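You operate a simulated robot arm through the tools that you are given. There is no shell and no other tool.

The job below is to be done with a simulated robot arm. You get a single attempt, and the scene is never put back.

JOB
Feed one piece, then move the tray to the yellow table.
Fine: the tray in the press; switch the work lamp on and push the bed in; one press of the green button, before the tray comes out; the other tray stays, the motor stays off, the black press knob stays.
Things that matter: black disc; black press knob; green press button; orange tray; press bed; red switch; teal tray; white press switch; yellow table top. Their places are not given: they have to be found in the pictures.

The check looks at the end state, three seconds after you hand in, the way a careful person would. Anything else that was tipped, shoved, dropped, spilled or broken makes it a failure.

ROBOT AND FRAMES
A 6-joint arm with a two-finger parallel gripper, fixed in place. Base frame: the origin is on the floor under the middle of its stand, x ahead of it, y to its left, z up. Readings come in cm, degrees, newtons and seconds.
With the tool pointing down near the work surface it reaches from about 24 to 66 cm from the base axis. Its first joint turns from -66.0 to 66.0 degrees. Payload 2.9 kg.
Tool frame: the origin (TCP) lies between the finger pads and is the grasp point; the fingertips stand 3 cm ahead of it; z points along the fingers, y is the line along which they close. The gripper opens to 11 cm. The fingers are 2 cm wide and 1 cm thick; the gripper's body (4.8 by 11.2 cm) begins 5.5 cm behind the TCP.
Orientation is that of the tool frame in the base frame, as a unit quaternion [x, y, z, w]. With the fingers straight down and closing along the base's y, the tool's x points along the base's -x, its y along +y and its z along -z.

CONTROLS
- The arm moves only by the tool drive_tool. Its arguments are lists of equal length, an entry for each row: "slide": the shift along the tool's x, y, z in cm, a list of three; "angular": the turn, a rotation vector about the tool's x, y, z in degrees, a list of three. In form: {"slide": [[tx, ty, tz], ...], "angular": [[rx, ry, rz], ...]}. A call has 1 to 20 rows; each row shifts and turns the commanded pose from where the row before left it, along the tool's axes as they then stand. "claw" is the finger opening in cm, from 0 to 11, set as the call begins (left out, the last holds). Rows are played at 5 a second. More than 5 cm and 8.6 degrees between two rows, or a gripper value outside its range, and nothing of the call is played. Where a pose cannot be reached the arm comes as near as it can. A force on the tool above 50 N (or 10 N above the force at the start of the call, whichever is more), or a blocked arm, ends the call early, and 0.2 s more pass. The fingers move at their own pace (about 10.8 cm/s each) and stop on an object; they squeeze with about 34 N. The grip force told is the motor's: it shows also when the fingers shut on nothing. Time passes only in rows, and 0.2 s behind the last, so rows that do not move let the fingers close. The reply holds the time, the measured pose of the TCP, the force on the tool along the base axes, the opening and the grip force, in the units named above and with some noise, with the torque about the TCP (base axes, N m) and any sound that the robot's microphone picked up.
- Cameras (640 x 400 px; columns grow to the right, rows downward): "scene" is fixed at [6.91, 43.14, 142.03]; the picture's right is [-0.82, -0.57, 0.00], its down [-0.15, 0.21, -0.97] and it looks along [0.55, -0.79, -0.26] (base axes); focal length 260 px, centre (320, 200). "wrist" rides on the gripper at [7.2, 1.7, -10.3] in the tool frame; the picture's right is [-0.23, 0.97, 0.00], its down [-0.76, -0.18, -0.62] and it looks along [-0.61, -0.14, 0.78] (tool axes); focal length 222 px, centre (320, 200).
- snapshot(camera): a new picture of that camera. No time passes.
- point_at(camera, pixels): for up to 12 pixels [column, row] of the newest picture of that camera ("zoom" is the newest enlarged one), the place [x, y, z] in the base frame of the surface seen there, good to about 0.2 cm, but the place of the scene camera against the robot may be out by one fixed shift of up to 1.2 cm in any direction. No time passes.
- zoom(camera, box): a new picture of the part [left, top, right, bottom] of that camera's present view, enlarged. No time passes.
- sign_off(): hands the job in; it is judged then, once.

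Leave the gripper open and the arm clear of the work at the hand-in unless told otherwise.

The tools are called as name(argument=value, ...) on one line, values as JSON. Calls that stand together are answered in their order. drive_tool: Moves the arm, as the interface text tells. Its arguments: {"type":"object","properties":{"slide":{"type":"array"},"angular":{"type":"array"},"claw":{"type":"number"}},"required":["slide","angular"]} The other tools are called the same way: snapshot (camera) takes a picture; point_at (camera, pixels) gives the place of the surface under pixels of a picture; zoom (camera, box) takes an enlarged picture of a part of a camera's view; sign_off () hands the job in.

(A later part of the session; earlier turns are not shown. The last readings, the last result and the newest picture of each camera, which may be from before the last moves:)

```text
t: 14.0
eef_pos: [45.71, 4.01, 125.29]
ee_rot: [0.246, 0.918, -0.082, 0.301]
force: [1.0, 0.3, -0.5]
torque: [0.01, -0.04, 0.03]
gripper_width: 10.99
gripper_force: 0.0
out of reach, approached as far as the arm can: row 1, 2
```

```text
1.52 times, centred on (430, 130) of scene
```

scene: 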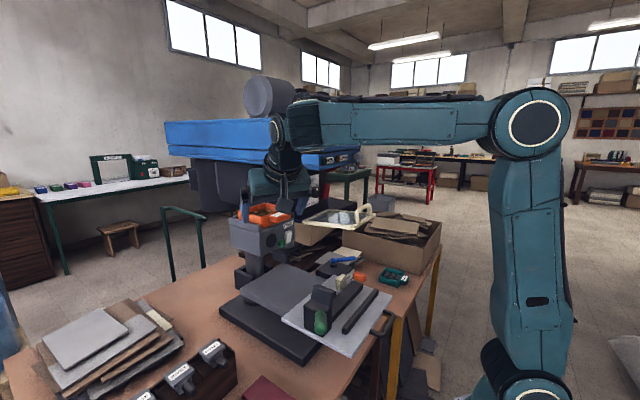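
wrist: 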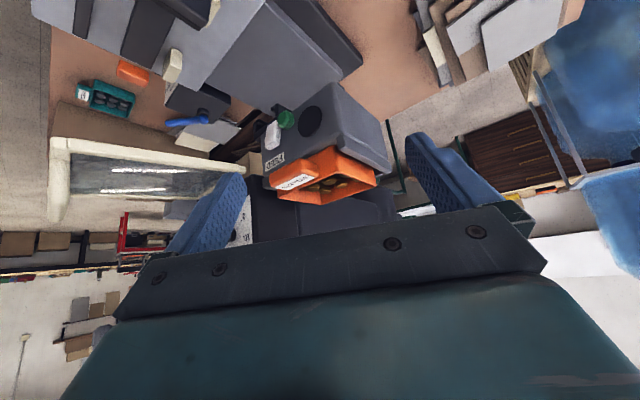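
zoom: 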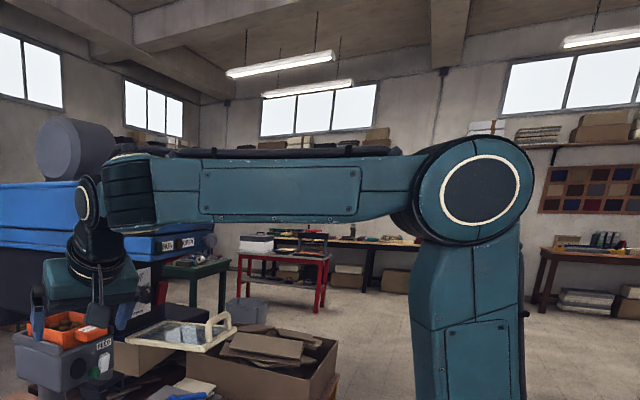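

The forearm is level and the hand stands in front of the FEED box. I back off 5 cm in -x and turn the yaw back to straight ahead, keeping the 36° forward tilt, to test what the arm can reach.

drive_tool(slide=[[3.5, -2.5, -2.56], [0, 0, 0], [0, 0, 0], [0, 0, 0], [0, 0, 0]], angular=[[0, 0, 0], [-4.45, 0, -6.05], [-4.45, 0, -6.05], [-4.45, 0, -6.05], [-4.45, 0, -6.05]])

snapshot(camera="wrist")

```text
t: 15.2
eef_pos: [40.7, 4.03, 125.26]
ee_rot: [-0.001, 0.95, -0.001, 0.312]
force: [-0.6, -0.2, 0.0]
torque: [-0.01, 0.02, -0.02]
gripper_width: 11.01
gripper_force: 0.0
```

```text
taken
```

wrist: 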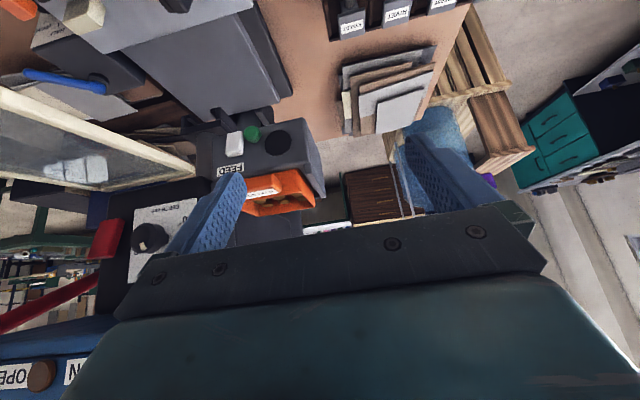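

That pose was reached exactly, so forward-tilted poses work here. Next I tilt to 45° and go to about (46,-1.9,116) so that the right finger (open gripper) points at the top half of the white rocker at y≈-7.9.

drive_tool(slide=[[0, 0, 0], [2.19, -1.97, 2.19], [2.19, -1.97, 2.19], [2.19, -1.97, 2.19], [-1.87, 0, 1.87], [-1.87, 0, 1.87]], angular=[[0, -8.5, 0], [0, 0, 0], [0, 0, 0], [0, 0, 0], [0, 0, 0], [0, 0, 0]])

snapshot(camera="wrist")

snapshot(camera="scene")

```text
t: 16.6
eef_pos: [46.13, -1.97, 116.06]
ee_rot: [0.0, 0.924, -0.002, 0.381]
force: [-0.3, -0.2, 0.2]
torque: [0.02, -0.02, 0.03]
gripper_width: 10.99
gripper_force: 0.0
```

```text
taken
```

wrist: 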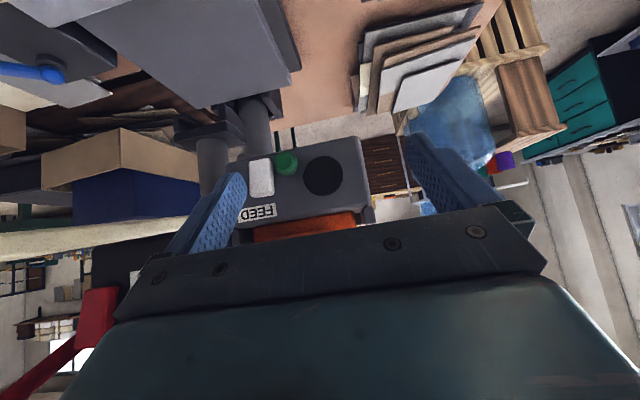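

```text
taken
```

scene: 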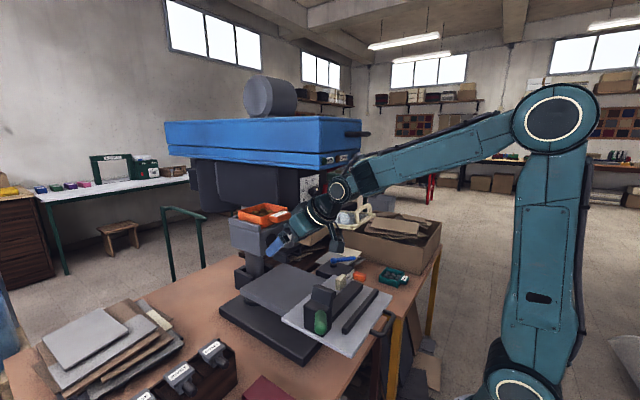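

The hand is where intended, forces near zero. I enlarge the wrist view to check the right finger's line to the rocker.

zoom(camera="wrist", box=[160, 110, 420, 270])

point_at(camera="wrist", pixels=[[240, 180], [236, 176], [262, 165], [262, 190], [266, 178], [255, 195], [287, 163], [320, 175], [300, 215], [225, 200]])

zoom(camera="scene", box=[220, 170, 380, 270])

```text
2.46 times, centred on (290, 190) of wrist
```

zoom: 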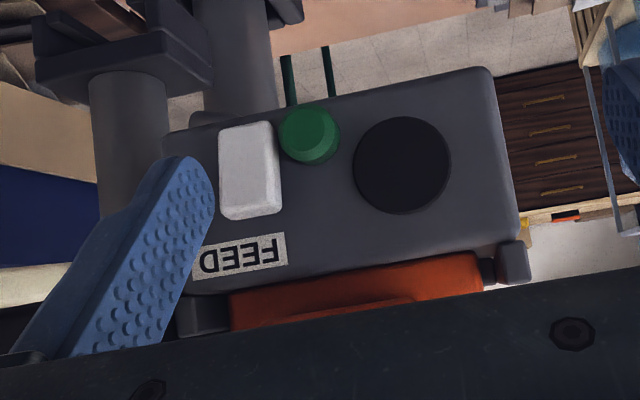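

```text
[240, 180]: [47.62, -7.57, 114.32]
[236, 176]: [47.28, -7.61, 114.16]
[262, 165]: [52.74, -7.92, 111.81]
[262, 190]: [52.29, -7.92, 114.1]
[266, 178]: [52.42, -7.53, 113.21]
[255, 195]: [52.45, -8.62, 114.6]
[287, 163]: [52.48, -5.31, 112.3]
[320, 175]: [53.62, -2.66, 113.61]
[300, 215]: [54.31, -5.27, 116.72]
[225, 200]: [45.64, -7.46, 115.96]
```

```text
4.00 times, centred on (300, 220) of scene
```

zoom: 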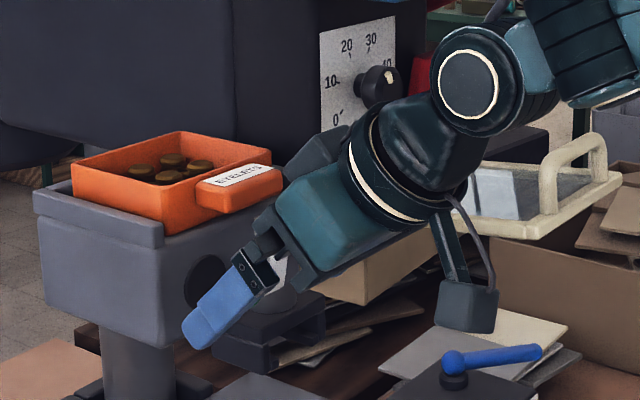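

The right finger's pad is at y≈-7.5 (finger -7.5 to -8.5), in line with the rocker (-8.8 to -7.0), clear of the green button. I advance 3 cm and lower 0.5 cm to just before contact at z≈114.2.

drive_tool(slide=[[-0.59, 0, 0.82], [-0.59, 0, 0.82], [-0.59, 0, 0.82]], angular=[[0, 0, 0], [0, 0, 0], [0, 0, 0]])

zoom(camera="wrist", box=[160, 110, 420, 270])

```text
t: 17.4
eef_pos: [48.92, -1.73, 115.5]
ee_rot: [0.0, 0.925, -0.001, 0.381]
force: [-0.4, 1.0, 0.3]
torque: [0.02, 0.04, -0.01]
gripper_width: 11.01
gripper_force: 0.0
```

```text
2.46 times, centred on (290, 190) of wrist
```

zoom: 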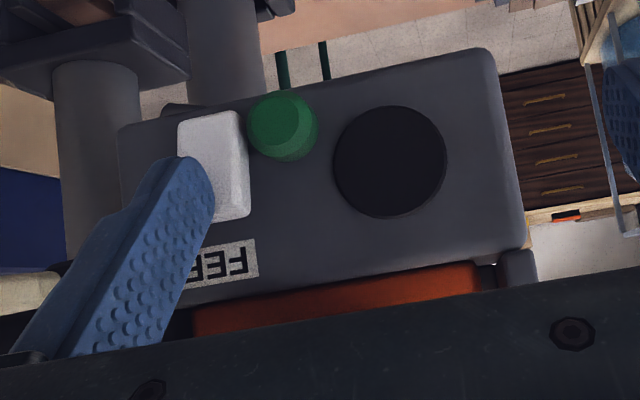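

No contact yet. I advance 0.9 cm in small steps and read the force.

drive_tool(slide=[[-0.212, 0, 0.212], [-0.212, 0, 0.212], [-0.212, 0, 0.212]], angular=[[0, 0, 0], [0, 0, 0], [0, 0, 0]])

zoom(camera="wrist", box=[160, 110, 420, 270])

```text
t: 18.2
eef_pos: [49.81, -1.85, 115.51]
ee_rot: [0.0, 0.924, -0.001, 0.381]
force: [0.3, -0.6, 0.4]
torque: [-0.03, -0.02, 0.01]
gripper_width: 10.99
gripper_force: 0.0
heard: click
```

```text
2.46 times, centred on (290, 190) of wrist
```

zoom: 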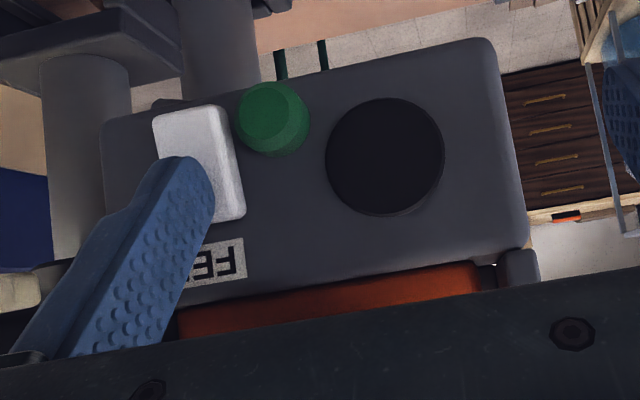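

A click was heard. I back off 2.5 cm and check the rocker's tilt and for any lamp or indicator light.

drive_tool(slide=[[0.9, 0, -0.9], [0.9, 0, -0.9]], angular=[[0, 0, 0], [0, 0, 0]])

snapshot(camera="wrist")

zoom(camera="wrist", box=[200, 110, 380, 230])

point_at(camera="wrist", pixels=[[262, 165], [262, 172], [262, 180], [262, 186], [262, 190], [262, 194], [287, 163], [320, 175]])

snapshot(camera="scene")

zoom(camera="scene", box=[160, 110, 400, 290])

```text
t: 18.8
eef_pos: [47.25, -2.02, 115.47]
ee_rot: [-0.001, 0.925, -0.001, 0.381]
force: [-0.2, 0.7, -0.4]
torque: [-0.03, 0.01, -0.02]
gripper_width: 11.02
gripper_force: 0.1
```

```text
taken
```

wrist: 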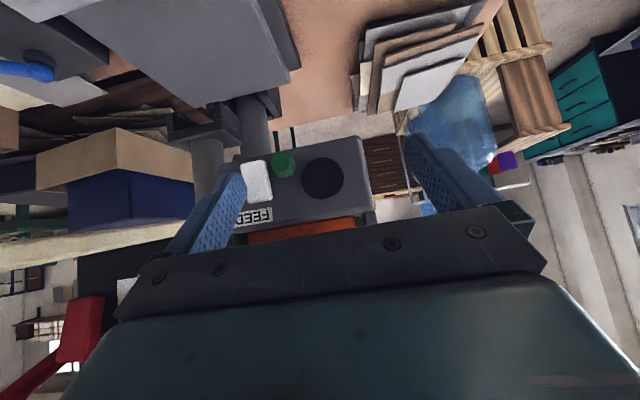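

```text
3.33 times, centred on (290, 170) of wrist
```

zoom: 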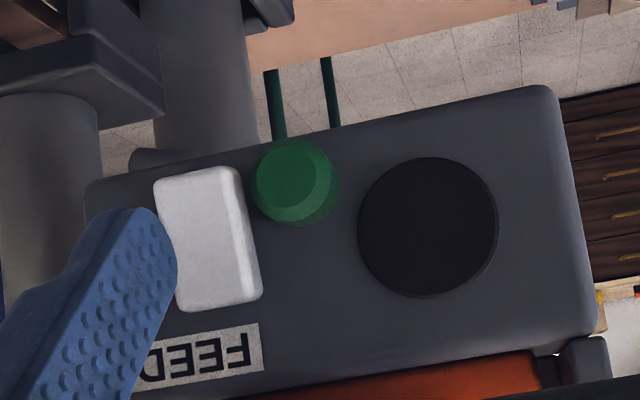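

```text
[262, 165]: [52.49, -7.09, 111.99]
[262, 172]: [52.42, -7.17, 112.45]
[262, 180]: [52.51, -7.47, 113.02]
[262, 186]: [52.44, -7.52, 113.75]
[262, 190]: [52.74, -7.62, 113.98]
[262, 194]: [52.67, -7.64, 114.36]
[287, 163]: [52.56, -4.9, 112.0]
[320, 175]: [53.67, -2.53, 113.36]
```

```text
taken
```

scene: 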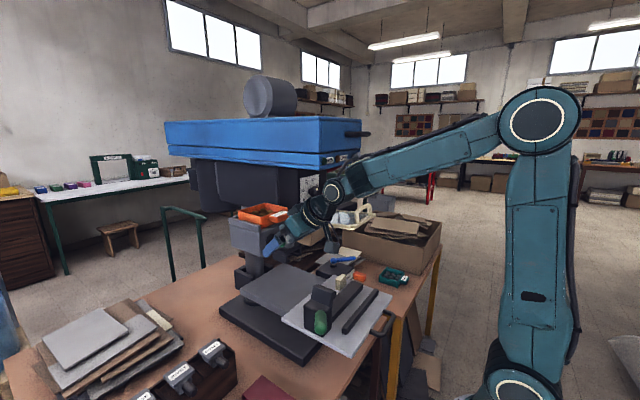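

```text
2.22 times, centred on (280, 200) of scene
```

zoom: 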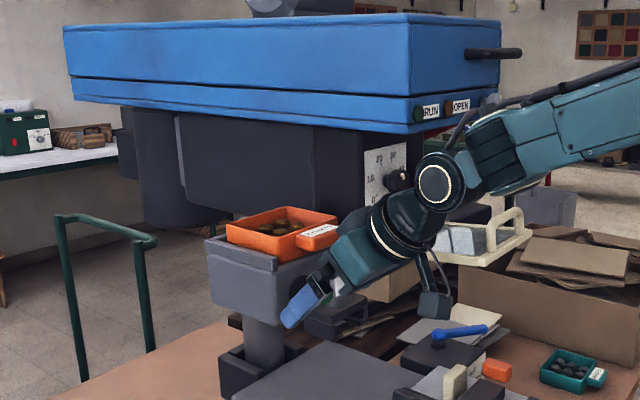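

The rocker has flipped: its top now sits deeper (x 52.7 at z 114.3, 52.45 at 112). I check the indicators and whether any lamp light is visible.

zoom(camera="scene", box=[300, 130, 380, 180])

zoom(camera="wrist", box=[0, 0, 320, 200])

zoom(camera="scene", box=[200, 230, 420, 370])

```text
8.00 times, centred on (340, 155) of scene
```

zoom: 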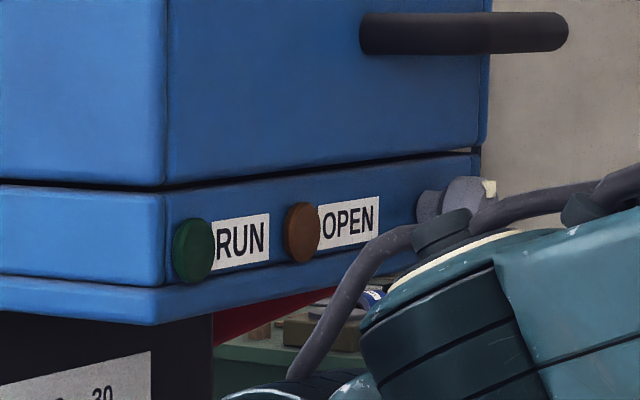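

```text
2.00 times, centred on (160, 100) of wrist
```

zoom: 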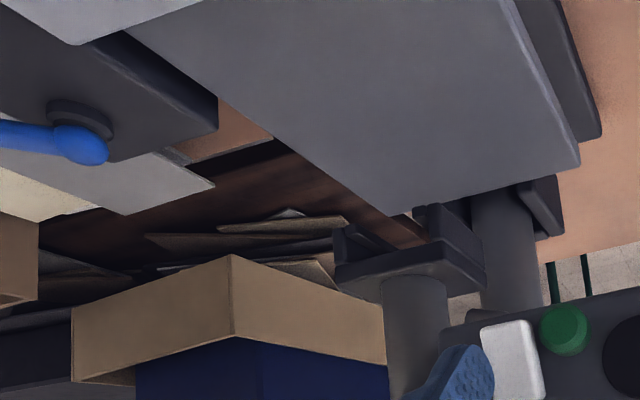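

```text
2.86 times, centred on (310, 300) of scene
```

zoom: 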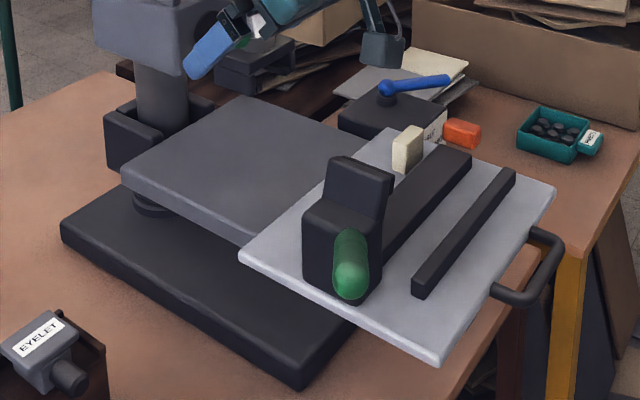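

No indicator has changed and no hum was reported with the click. I wait a moment without moving, listening for a motor, and look again at the disc and panel.

drive_tool(slide=[[0, 0, 0], [0, 0, 0], [0, 0, 0], [0, 0, 0], [0, 0, 0]], angular=[[0, 0, 0], [0, 0, 0], [0, 0, 0], [0, 0, 0], [0, 0, 0]])

snapshot(camera="wrist")

snapshot(camera="scene")

```text
t: 20.0
eef_pos: [47.32, -2.0, 115.59]
ee_rot: [0.0, 0.924, -0.002, 0.381]
force: [-0.5, 0.7, -0.4]
torque: [-0.03, 0.04, 0.0]
gripper_width: 10.98
gripper_force: 0.1
```

```text
taken
```

wrist: 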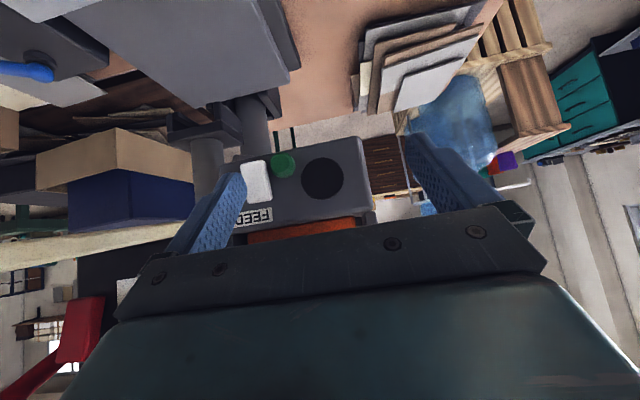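

```text
taken
```

scene: 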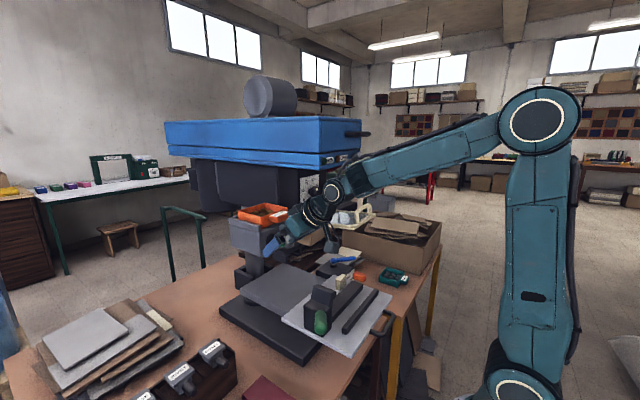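

No hum and the RUN indicator stays dark, so the white switch is not the motor; it clicked over, as the lamp switch should. Next is the bed: I withdraw along the tool axis, level out to 15° tilt, and then move over toward the bed handle.

drive_tool(slide=[[0.285, 0, -4.88], [0.285, 0, -4.88], [0, 0, 0], [0, 0, 0], [0, 0, 0], [0, 0, 0]], angular=[[0, 0, 0], [0, 0, 0], [0, 7.5, 0], [0, 7.5, 0], [0, 7.5, 0], [0, 7.5, 0]], claw=0)

snapshot(camera="scene")

snapshot(camera="wrist")

```text
t: 21.4
eef_pos: [39.93, -1.92, 122.0]
ee_rot: [-0.001, 0.992, -0.001, 0.128]
force: [0.7, 0.1, -0.3]
torque: [-0.03, -0.01, -0.04]
gripper_width: 0.03
gripper_force: 34.3
```

```text
taken
```

scene: 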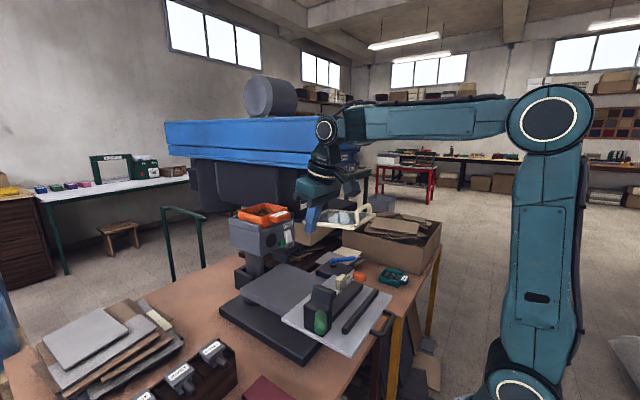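

```text
taken
```

wrist: 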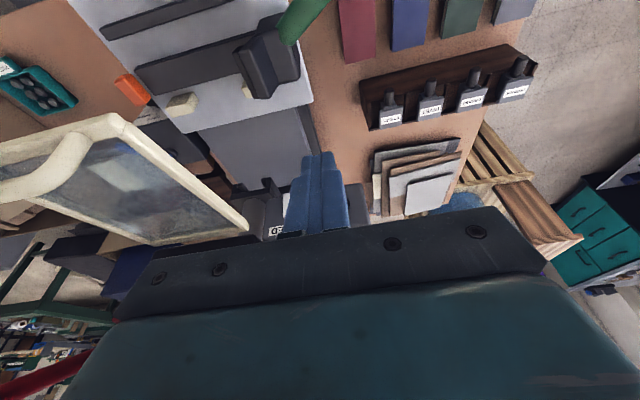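

All as commanded. I now go around the guard flap on the robot side: first back to about (32,-4,118), then to (22.5,-19,108) behind the bed handle.

drive_tool(slide=[[4.38, -1, 0.9], [4.38, -1, 0.9], [2.35, -3, 1.44], [2.35, -3, 1.44], [2.35, -3, 1.44], [2.35, -3, 1.44], [2.35, -3, 1.44]], angular=[[0, 0, 0], [0, 0, 0], [0, 0, 0], [0, 0, 0], [0, 0, 0], [0, 0, 0], [0, 0, 0]])

snapshot(camera="scene")

snapshot(camera="wrist")

```text
t: 23.0
eef_pos: [22.56, -19.03, 108.24]
ee_rot: [0.0, 0.992, -0.002, 0.13]
force: [-0.3, -1.6, 0.0]
torque: [0.02, -0.01, -0.02]
gripper_width: 0.02
gripper_force: 33.5
```

```text
taken
```

scene: 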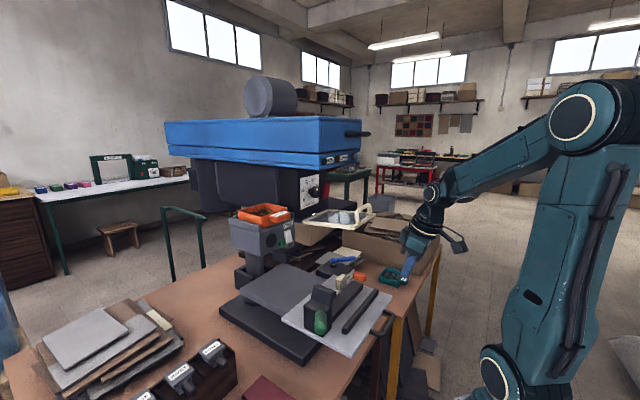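

```text
taken
```

wrist: 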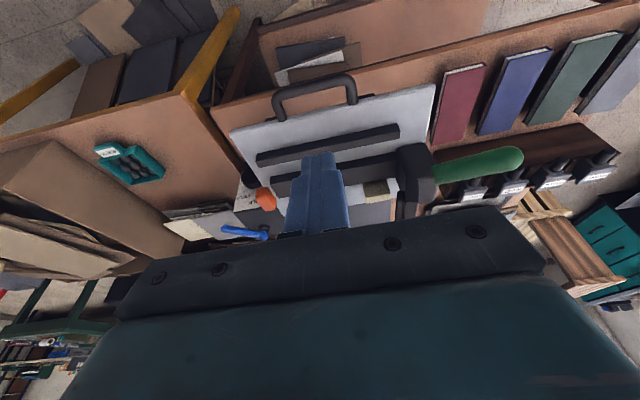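

The wrist camera now sees the bed handle at about (275–352, 78–118). I measure the handle, plate and the two tables' edges from here.

point_at(camera="wrist", pixels=[[312, 83], [290, 88], [340, 80], [278, 100], [352, 90], [281, 117], [352, 102], [240, 133], [430, 88], [415, 170], [265, 200], [400, 160]])

point_at(camera="wrist", pixels=[[205, 55], [182, 100], [130, 125], [60, 140], [200, 130], [235, 180], [222, 150], [215, 110], [128, 165], [102, 150], [160, 180], [400, 180]])

zoom(camera="wrist", box=[0, 0, 440, 250])

```text
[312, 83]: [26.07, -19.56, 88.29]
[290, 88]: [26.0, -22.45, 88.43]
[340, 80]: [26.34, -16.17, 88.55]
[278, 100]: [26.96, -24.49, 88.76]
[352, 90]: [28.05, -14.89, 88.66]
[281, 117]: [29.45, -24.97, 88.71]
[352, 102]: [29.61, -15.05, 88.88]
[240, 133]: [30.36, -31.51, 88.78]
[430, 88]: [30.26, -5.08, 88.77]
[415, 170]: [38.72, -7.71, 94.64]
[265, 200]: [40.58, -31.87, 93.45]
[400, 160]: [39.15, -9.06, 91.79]
```

```text
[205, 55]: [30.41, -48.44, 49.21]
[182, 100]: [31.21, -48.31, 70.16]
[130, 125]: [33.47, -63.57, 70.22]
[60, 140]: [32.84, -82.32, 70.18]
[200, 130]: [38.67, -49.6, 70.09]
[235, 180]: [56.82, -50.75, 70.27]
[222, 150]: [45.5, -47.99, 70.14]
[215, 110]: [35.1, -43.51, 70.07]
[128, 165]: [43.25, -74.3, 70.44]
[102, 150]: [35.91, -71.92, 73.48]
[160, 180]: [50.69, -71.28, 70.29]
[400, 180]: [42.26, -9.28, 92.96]
```

```text
1.45 times, centred on (220, 125) of wrist
```

zoom: 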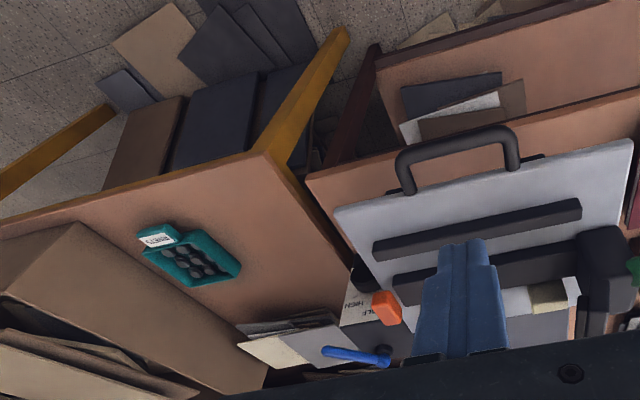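

The handle bar runs y -25 to -15 at x≈26, z≈88.4. The yellow-legged table's top is at z≈70.2, starting at y≈-47.8. I descend behind the bar to z≈88.8 at x≈22.

drive_tool(slide=[[1.1, 0, 3.7], [1.1, 0, 3.7], [1.1, 0, 3.7], [1.1, 0, 3.7], [1.1, 0, 3.7]], angular=[[0, 0, 0], [0, 0, 0], [0, 0, 0], [0, 0, 0], [0, 0, 0]])

snapshot(camera="scene")

snapshot(camera="wrist")

```text
t: 24.2
eef_pos: [21.88, -19.22, 88.73]
ee_rot: [-0.001, 0.992, 0.0, 0.128]
force: [-0.8, -0.6, 0.1]
torque: [-0.03, 0.0, 0.0]
gripper_width: 0.01
gripper_force: 34.4
```

```text
taken
```

scene: 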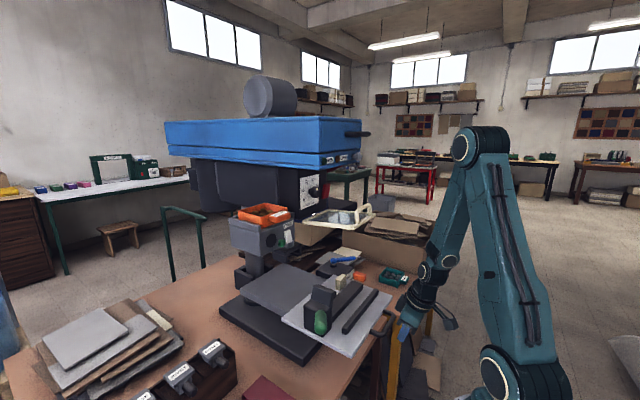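

```text
taken
```

wrist: 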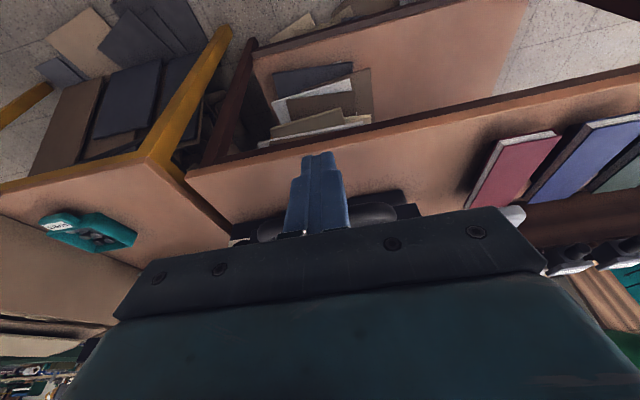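

In place behind the bar. I push in +x, 4 cm in 1-cm rows, and read the force.

drive_tool(slide=[[-0.966, 0, 0.259], [-0.966, 0, 0.259], [-0.966, 0, 0.259], [-0.966, 0, 0.259]], angular=[[0, 0, 0], [0, 0, 0], [0, 0, 0], [0, 0, 0]])

zoom(camera="scene", box=[220, 200, 460, 370])

```text
t: 25.2
eef_pos: [25.99, -18.98, 88.83]
ee_rot: [0.0, 0.992, -0.001, 0.128]
force: [-2.2, 0.7, -0.2]
torque: [-0.05, 0.04, 0.02]
gripper_width: 0.01
gripper_force: 34.1
```

```text
2.35 times, centred on (340, 285) of scene
```

zoom: 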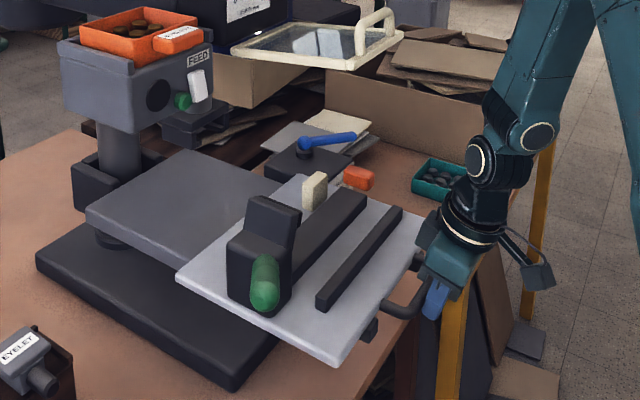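

A light steady resistance (about 2 N): the bed is sliding. I push on to about x=33.

drive_tool(slide=[[-0.966, 0, 0.259], [-0.966, 0, 0.259], [-0.966, 0, 0.259], [-0.966, 0, 0.259], [-0.966, 0, 0.259]], angular=[[0, 0, 0], [0, 0, 0], [0, 0, 0], [0, 0, 0], [0, 0, 0]])

zoom(camera="scene", box=[220, 200, 460, 370])

snapshot(camera="scene")

```text
t: 26.4
eef_pos: [30.89, -18.94, 88.9]
ee_rot: [0.0, 0.992, -0.001, 0.129]
force: [-2.0, -0.1, 0.2]
torque: [-0.01, 0.02, 0.0]
gripper_width: 0.02
gripper_force: 33.1
```

```text
2.35 times, centred on (340, 285) of scene
```

zoom: 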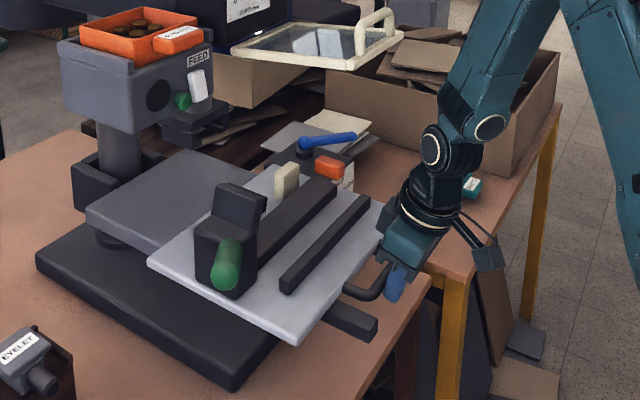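

```text
taken
```

scene: 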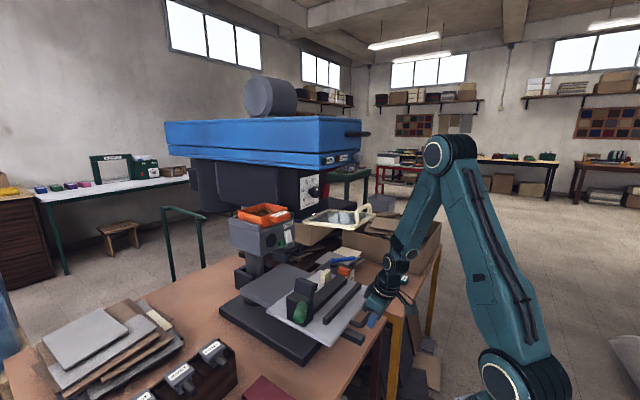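

The bed has gone in about 6 cm and still slides freely (2 N). To keep the wrist away from the guard flap I tilt the tool further forward while pushing on.

drive_tool(slide=[[-1.03, 0, 0.017], [-1.02, 0, 0.125], [-1.0, 0, 0.231], [-0.975, 0, 0.335]], angular=[[0, -6, 0], [0, -6, 0], [0, -6, 0], [0, -6, 0]])

zoom(camera="scene", box=[220, 200, 460, 370])

snapshot(camera="wrist")

```text
t: 27.4
eef_pos: [34.97, -19.11, 89.83]
ee_rot: [-0.001, 0.943, -0.001, 0.334]
force: [-1.1, -0.3, 1.0]
torque: [0.0, 0.02, 0.0]
gripper_width: 0.0
gripper_force: 34.5
```

```text
2.35 times, centred on (340, 285) of scene
```

zoom: 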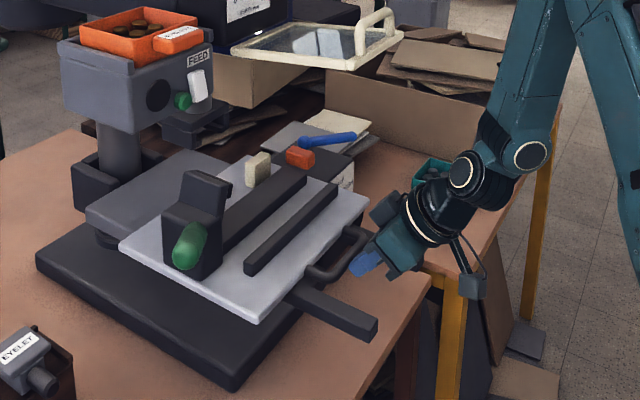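

```text
taken
```

wrist: 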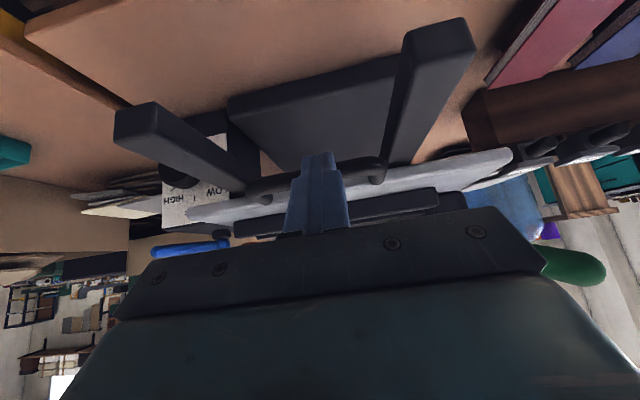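

The bed rides on two rails and keeps sliding. I push on 4 cm more at this tilt, watching the force.

drive_tool(slide=[[-0.777, 0, 0.629], [-0.777, 0, 0.629], [-0.777, 0, 0.629], [-0.777, 0, 0.629]], angular=[[0, 0, 0], [0, 0, 0], [0, 0, 0], [0, 0, 0]])

zoom(camera="scene", box=[220, 200, 460, 370])

snapshot(camera="wrist")

```text
t: 28.4
eef_pos: [38.97, -18.87, 89.82]
ee_rot: [0.0, 0.943, -0.001, 0.333]
force: [-1.6, 0.0, 1.9]
torque: [-0.02, 0.0, 0.0]
gripper_width: 0.0
gripper_force: 34.1
```

```text
2.35 times, centred on (340, 285) of scene
```

zoom: 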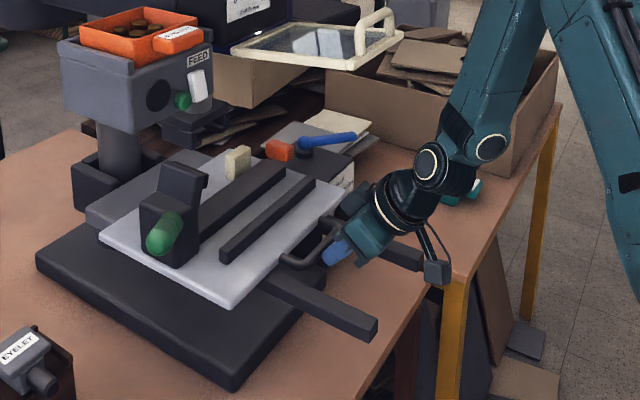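

```text
taken
```

wrist: 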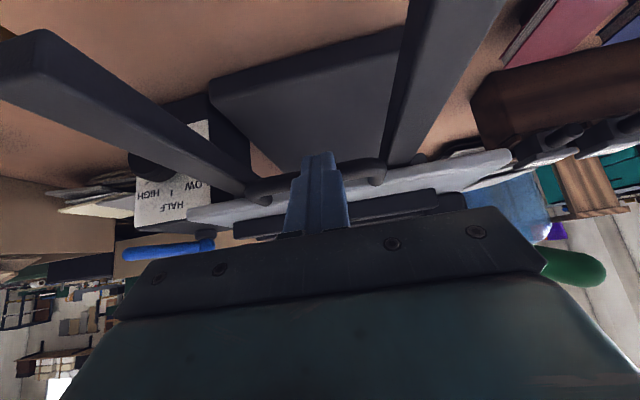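

Still sliding at about 2 N. I push another 4 cm.

drive_tool(slide=[[-0.777, 0, 0.629], [-0.777, 0, 0.629], [-0.777, 0, 0.629], [-0.777, 0, 0.629]], angular=[[0, 0, 0], [0, 0, 0], [0, 0, 0], [0, 0, 0]])

zoom(camera="scene", box=[220, 200, 460, 370])

snapshot(camera="wrist")

```text
t: 29.4
eef_pos: [43.05, -19.05, 89.86]
ee_rot: [0.0, 0.943, -0.001, 0.332]
force: [-1.7, -0.5, 0.9]
torque: [-0.01, -0.01, -0.02]
gripper_width: 0.0
gripper_force: 33.8
```

```text
2.35 times, centred on (340, 285) of scene
```

zoom: 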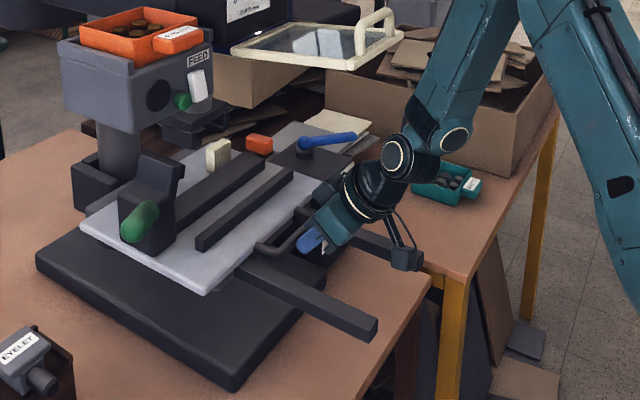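

```text
taken
```

wrist: 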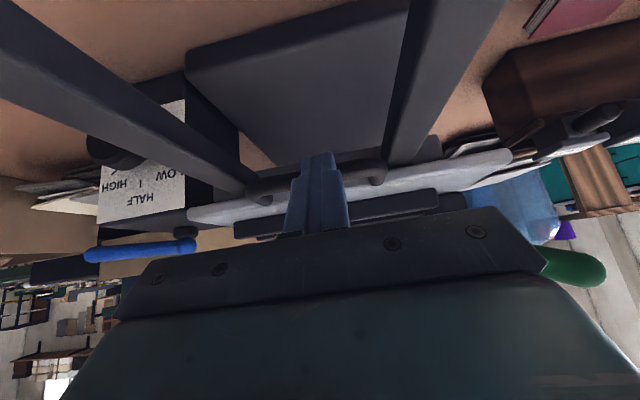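

The bed's back corner is nearing the FEED post's bracket. I measure these before pushing on.

snapshot(camera="scene")

point_at(camera="scene", pixels=[[240, 295], [243, 283], [238, 275], [255, 265], [250, 282], [285, 270], [308, 258], [268, 278], [275, 293], [264, 300], [291, 322], [306, 306]])

zoom(camera="scene", box=[220, 220, 340, 330])

```text
taken
```

scene: 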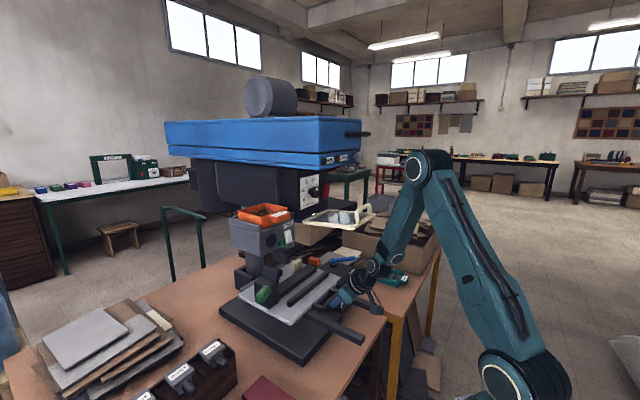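

```text
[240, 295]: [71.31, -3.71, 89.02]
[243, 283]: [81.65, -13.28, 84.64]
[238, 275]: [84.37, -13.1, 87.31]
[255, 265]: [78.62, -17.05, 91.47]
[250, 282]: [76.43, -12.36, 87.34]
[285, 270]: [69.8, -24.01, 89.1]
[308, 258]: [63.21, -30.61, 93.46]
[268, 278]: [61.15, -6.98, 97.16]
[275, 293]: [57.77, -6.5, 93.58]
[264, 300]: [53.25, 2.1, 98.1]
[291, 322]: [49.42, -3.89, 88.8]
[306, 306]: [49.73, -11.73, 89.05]
```

```text
3.64 times, centred on (280, 275) of scene
```

zoom: 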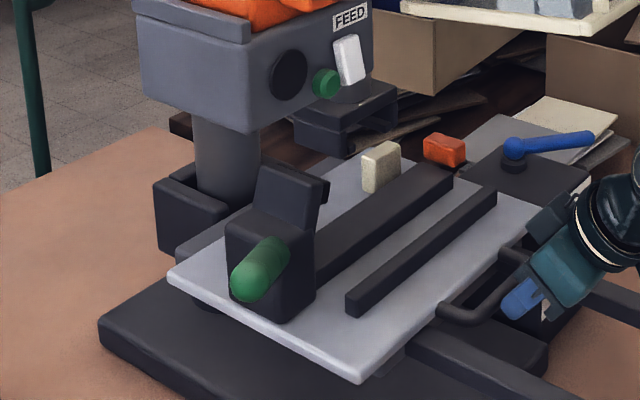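

The column behind is at x≥76 and the bed's back edge at about 71.7, so a few cm remain. I push on in shorter steps.

drive_tool(slide=[[-0.777, 0, 0.629], [-0.777, 0, 0.629], [-0.389, 0, 0.315]], angular=[[0, 0, 0], [0, 0, 0], [0, 0, 0]])

zoom(camera="scene", box=[220, 220, 380, 330])

```text
t: 30.2
eef_pos: [45.35, -18.96, 89.87]
ee_rot: [0.0, 0.943, -0.002, 0.332]
force: [-7.7, 0.0, 3.6]
torque: [-0.07, 0.01, -0.02]
gripper_width: 0.02
gripper_force: 34.1
```

```text
3.64 times, centred on (300, 275) of scene
```

zoom: 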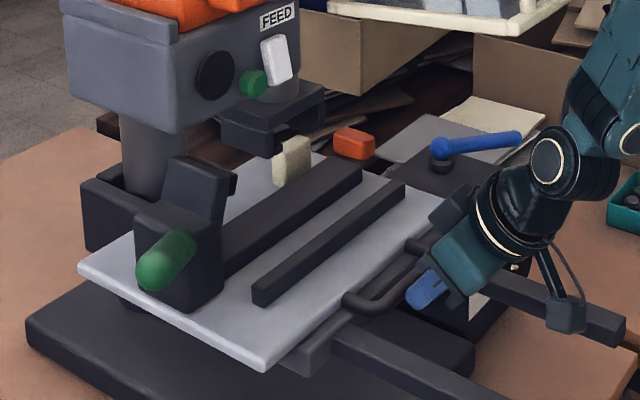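

The force has risen to 7.7 N: the end stop is near. I press a little further in 0.3-cm rows to seat it.

drive_tool(slide=[[-0.233, 0, 0.189], [-0.233, 0, 0.189]], angular=[[0, 0, 0], [0, 0, 0]])

snapshot(camera="scene")

point_at(camera="scene", pixels=[[240, 295], [285, 270], [285, 318], [310, 290]])

```text
t: 30.8
eef_pos: [45.48, -19.01, 89.76]
ee_rot: [0.001, 0.945, -0.001, 0.327]
force: [-12.4, 0.3, 6.0]
torque: [0.0, 0.04, -0.01]
gripper_width: 0.02
gripper_force: 33.7
stopped in row 2: the force on the tool passed its limit at 57 N (the readings are from after the stop); the commanded pose is now the measured one
```

```text
taken
```

scene: 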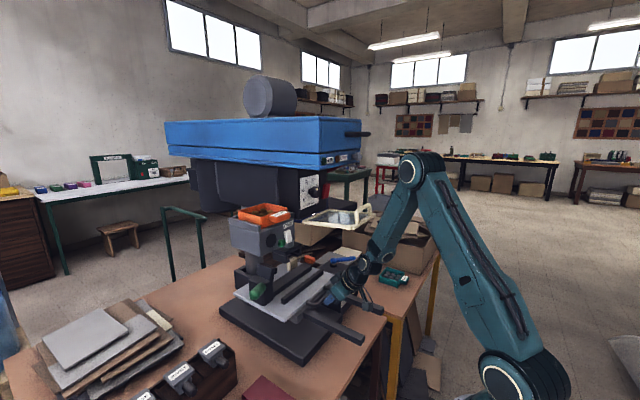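

```text
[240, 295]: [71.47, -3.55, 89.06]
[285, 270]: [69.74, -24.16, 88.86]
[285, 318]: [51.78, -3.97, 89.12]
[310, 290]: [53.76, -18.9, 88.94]
```

The bed hit its hard stop. I back off 5 cm and check the bed stays in, and look under the head for a lamp.

drive_tool(slide=[[1.57, 0, -1.24], [1.57, 0, -1.24], [0.785, 0, -0.62]], angular=[[0, 0, 0], [0, 0, 0], [0, 0, 0]])

snapshot(camera="wrist")

snapshot(camera="scene")

zoom(camera="scene", box=[200, 120, 420, 340])

```text
t: 31.6
eef_pos: [40.55, -19.07, 89.82]
ee_rot: [0.001, 0.944, -0.002, 0.329]
force: [-0.2, 0.4, 0.6]
torque: [0.02, -0.01, -0.02]
gripper_width: 0.01
gripper_force: 33.9
```

```text
taken
```

wrist: 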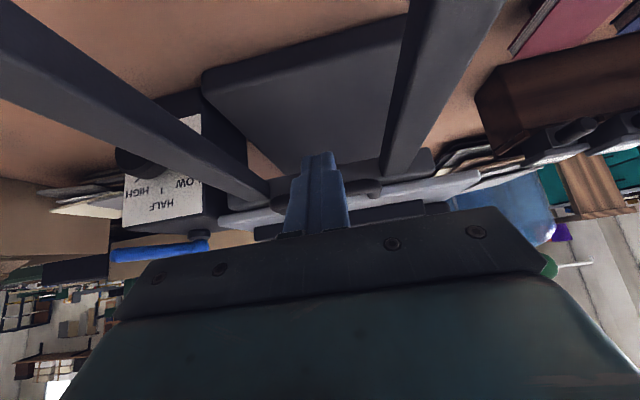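

```text
taken
```

scene: 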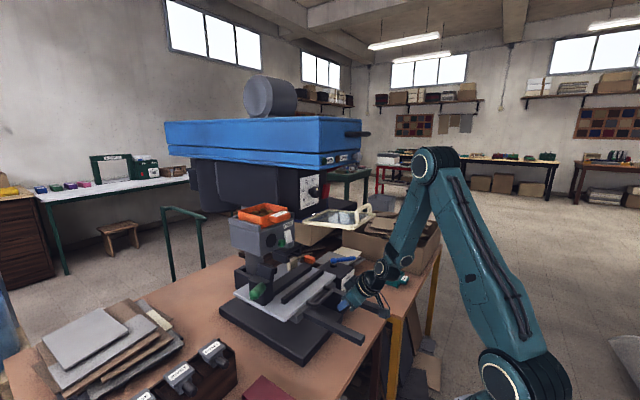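

```text
1.82 times, centred on (310, 230) of scene
```

zoom: 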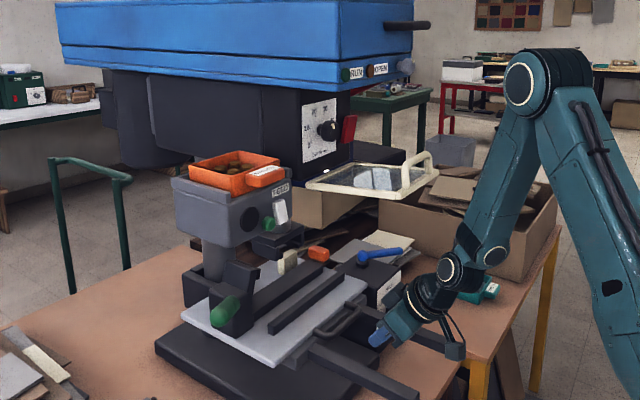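

The bed stays in. I enlarge the FEED face and panel again to see the disc and indicators with the bed in.

zoom(camera="scene", box=[240, 205, 310, 260])

zoom(camera="scene", box=[290, 140, 380, 210])

zoom(camera="scene", box=[230, 240, 350, 330])

```text
7.27 times, centred on (275, 232) of scene
```

zoom: 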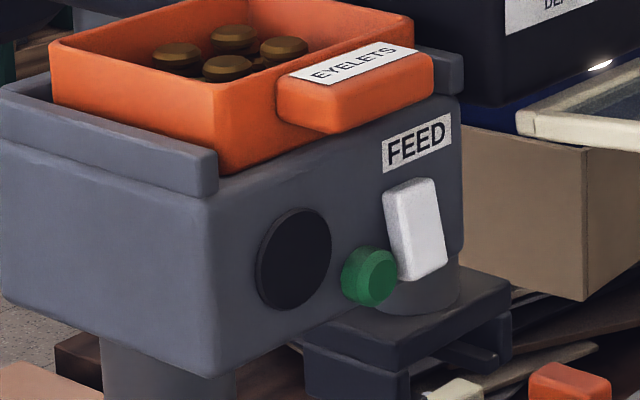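

```text
5.71 times, centred on (335, 175) of scene
```

zoom: 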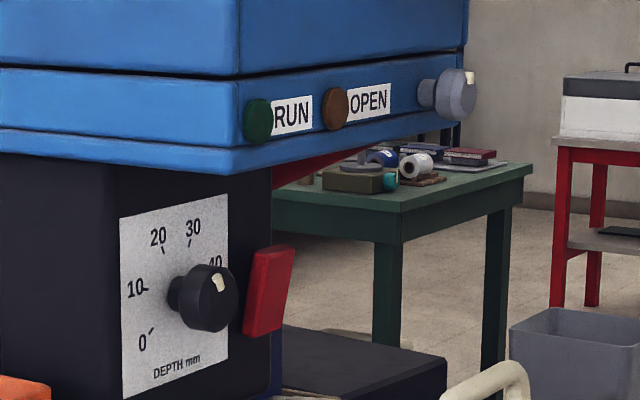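

```text
4.44 times, centred on (290, 285) of scene
```

zoom: 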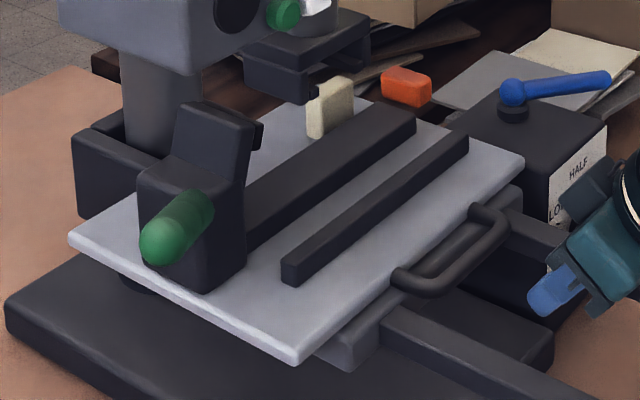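

A small bright spot shows now at about scene (313,213), under the press head, that was not there at the start. I enlarge it to confirm the lamp is lit.

zoom(camera="scene", box=[295, 200, 345, 230])

point_at(camera="scene", pixels=[[313, 213], [314, 214], [312, 213]])

```text
12.80 times, centred on (320, 215) of scene
```

zoom: 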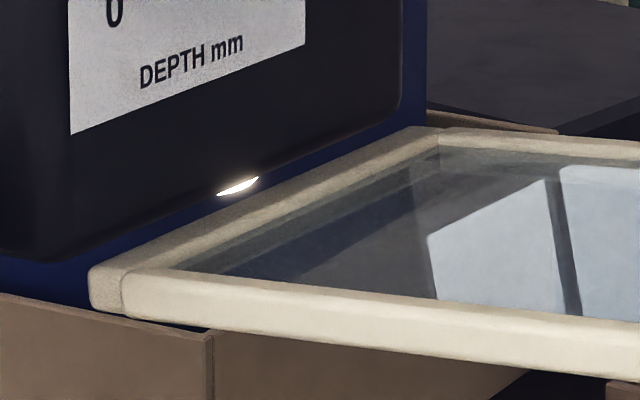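

```text
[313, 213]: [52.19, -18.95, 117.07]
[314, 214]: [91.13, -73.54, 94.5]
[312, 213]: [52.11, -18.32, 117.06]
```

The work lamp is glowing under the head: the white switch was right. Next is the green button. I lift to z≈100 (well under the guard flap), go left out from under it to y≈0.7, and then rise in front of the FEED box.

drive_tool(slide=[[-2.07, 0, -2.61], [-2.07, 0, -2.61], [-2.07, 0, -2.61], [0, 3.96, 0], [0, 3.96, 0], [0, 3.96, 0], [0, 3.96, 0], [0, 3.96, 0]], angular=[[0, 0, 0], [0, 0, 0], [0, 0, 0], [0, 0, 0], [0, 0, 0], [0, 0, 0], [0, 0, 0], [0, 0, 0]])

snapshot(camera="scene")

```text
t: 33.4
eef_pos: [40.57, 0.85, 99.55]
ee_rot: [0.001, 0.945, 0.0, 0.328]
force: [0.4, -0.4, 0.6]
torque: [-0.01, -0.04, 0.02]
gripper_width: 0.0
gripper_force: 33.9
```

```text
taken
```

scene: 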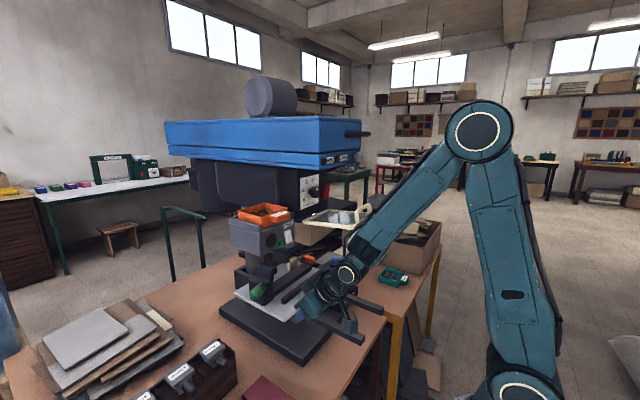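

At (40.6,0.85,99.6), clear. I open the gripper, tilt to 45°, rise to z≈113.7 and come forward to x≈46.

drive_tool(slide=[[0, 0, 0], [-3.3, 0, -3.3], [-3.3, 0, -3.3], [-3.3, 0, -3.3], [-1.95, 0, 1.95], [-1.95, 0, 1.95]], angular=[[0, -6.6, 0], [0, 0, 0], [0, 0, 0], [0, 0, 0], [0, 0, 0], [0, 0, 0]], claw=11)

snapshot(camera="wrist")

zoom(camera="wrist", box=[160, 100, 420, 260])

```text
t: 34.8
eef_pos: [46.08, 0.67, 113.65]
ee_rot: [0.0, 0.924, 0.0, 0.383]
force: [0.4, 0.1, -0.3]
torque: [-0.03, 0.0, 0.0]
gripper_width: 11.01
gripper_force: 0.1
```

```text
taken
```

wrist: 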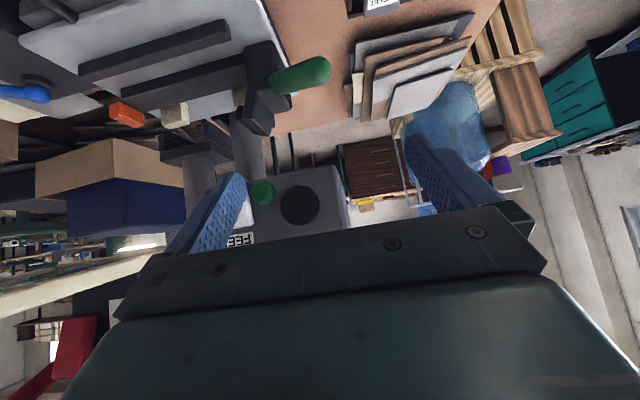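

```text
2.46 times, centred on (290, 180) of wrist
```

zoom: 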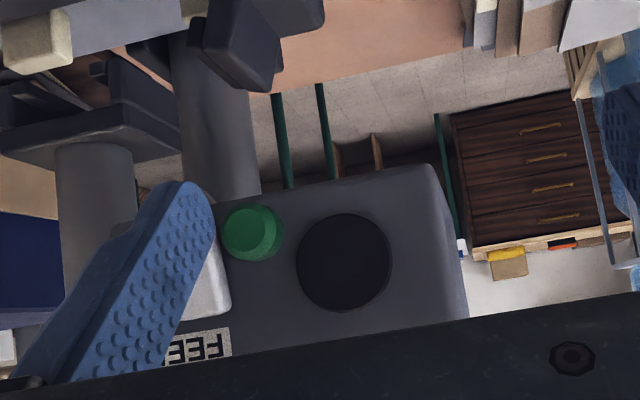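

I measure the button and the right finger's pad from this view to check alignment.

point_at(camera="wrist", pixels=[[261, 192], [258, 186], [266, 198], [255, 192], [270, 192], [238, 185], [225, 205], [300, 205], [250, 215], [248, 205]])

```text
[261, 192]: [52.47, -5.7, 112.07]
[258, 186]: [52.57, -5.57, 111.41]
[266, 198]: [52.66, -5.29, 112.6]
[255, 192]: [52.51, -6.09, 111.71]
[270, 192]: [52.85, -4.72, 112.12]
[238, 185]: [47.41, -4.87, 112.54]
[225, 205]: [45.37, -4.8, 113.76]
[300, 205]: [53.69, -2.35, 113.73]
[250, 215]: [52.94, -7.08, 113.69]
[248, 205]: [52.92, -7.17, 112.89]
```

The finger (y -4.8 to -5.8) lines up with the button (centre y≈-5.5, z≈112), clear of the rocker at y<-7.1. I advance 3 cm to just short of it.

drive_tool(slide=[[-0.66, -0.05, 0.76], [-0.66, -0.05, 0.76], [-0.66, 0, 0.76]], angular=[[0, 0, 0], [0, 0, 0], [0, 0, 0]])

zoom(camera="wrist", box=[160, 100, 420, 260])

```text
t: 35.6
eef_pos: [49.09, 0.59, 113.55]
ee_rot: [0.001, 0.924, -0.002, 0.383]
force: [0.0, 0.3, 0.5]
torque: [-0.03, 0.02, -0.01]
gripper_width: 11.01
gripper_force: 0.1
```

```text
2.46 times, centred on (290, 180) of wrist
```

zoom: 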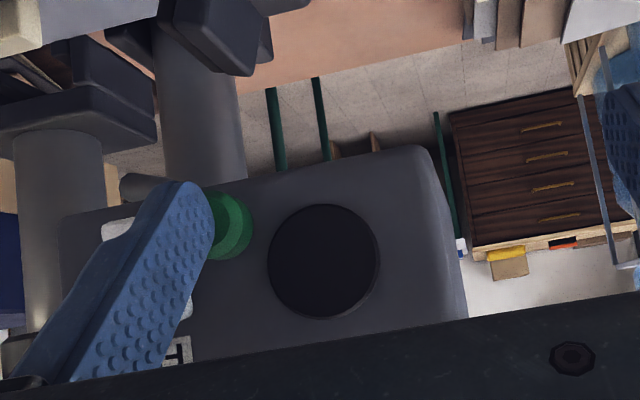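

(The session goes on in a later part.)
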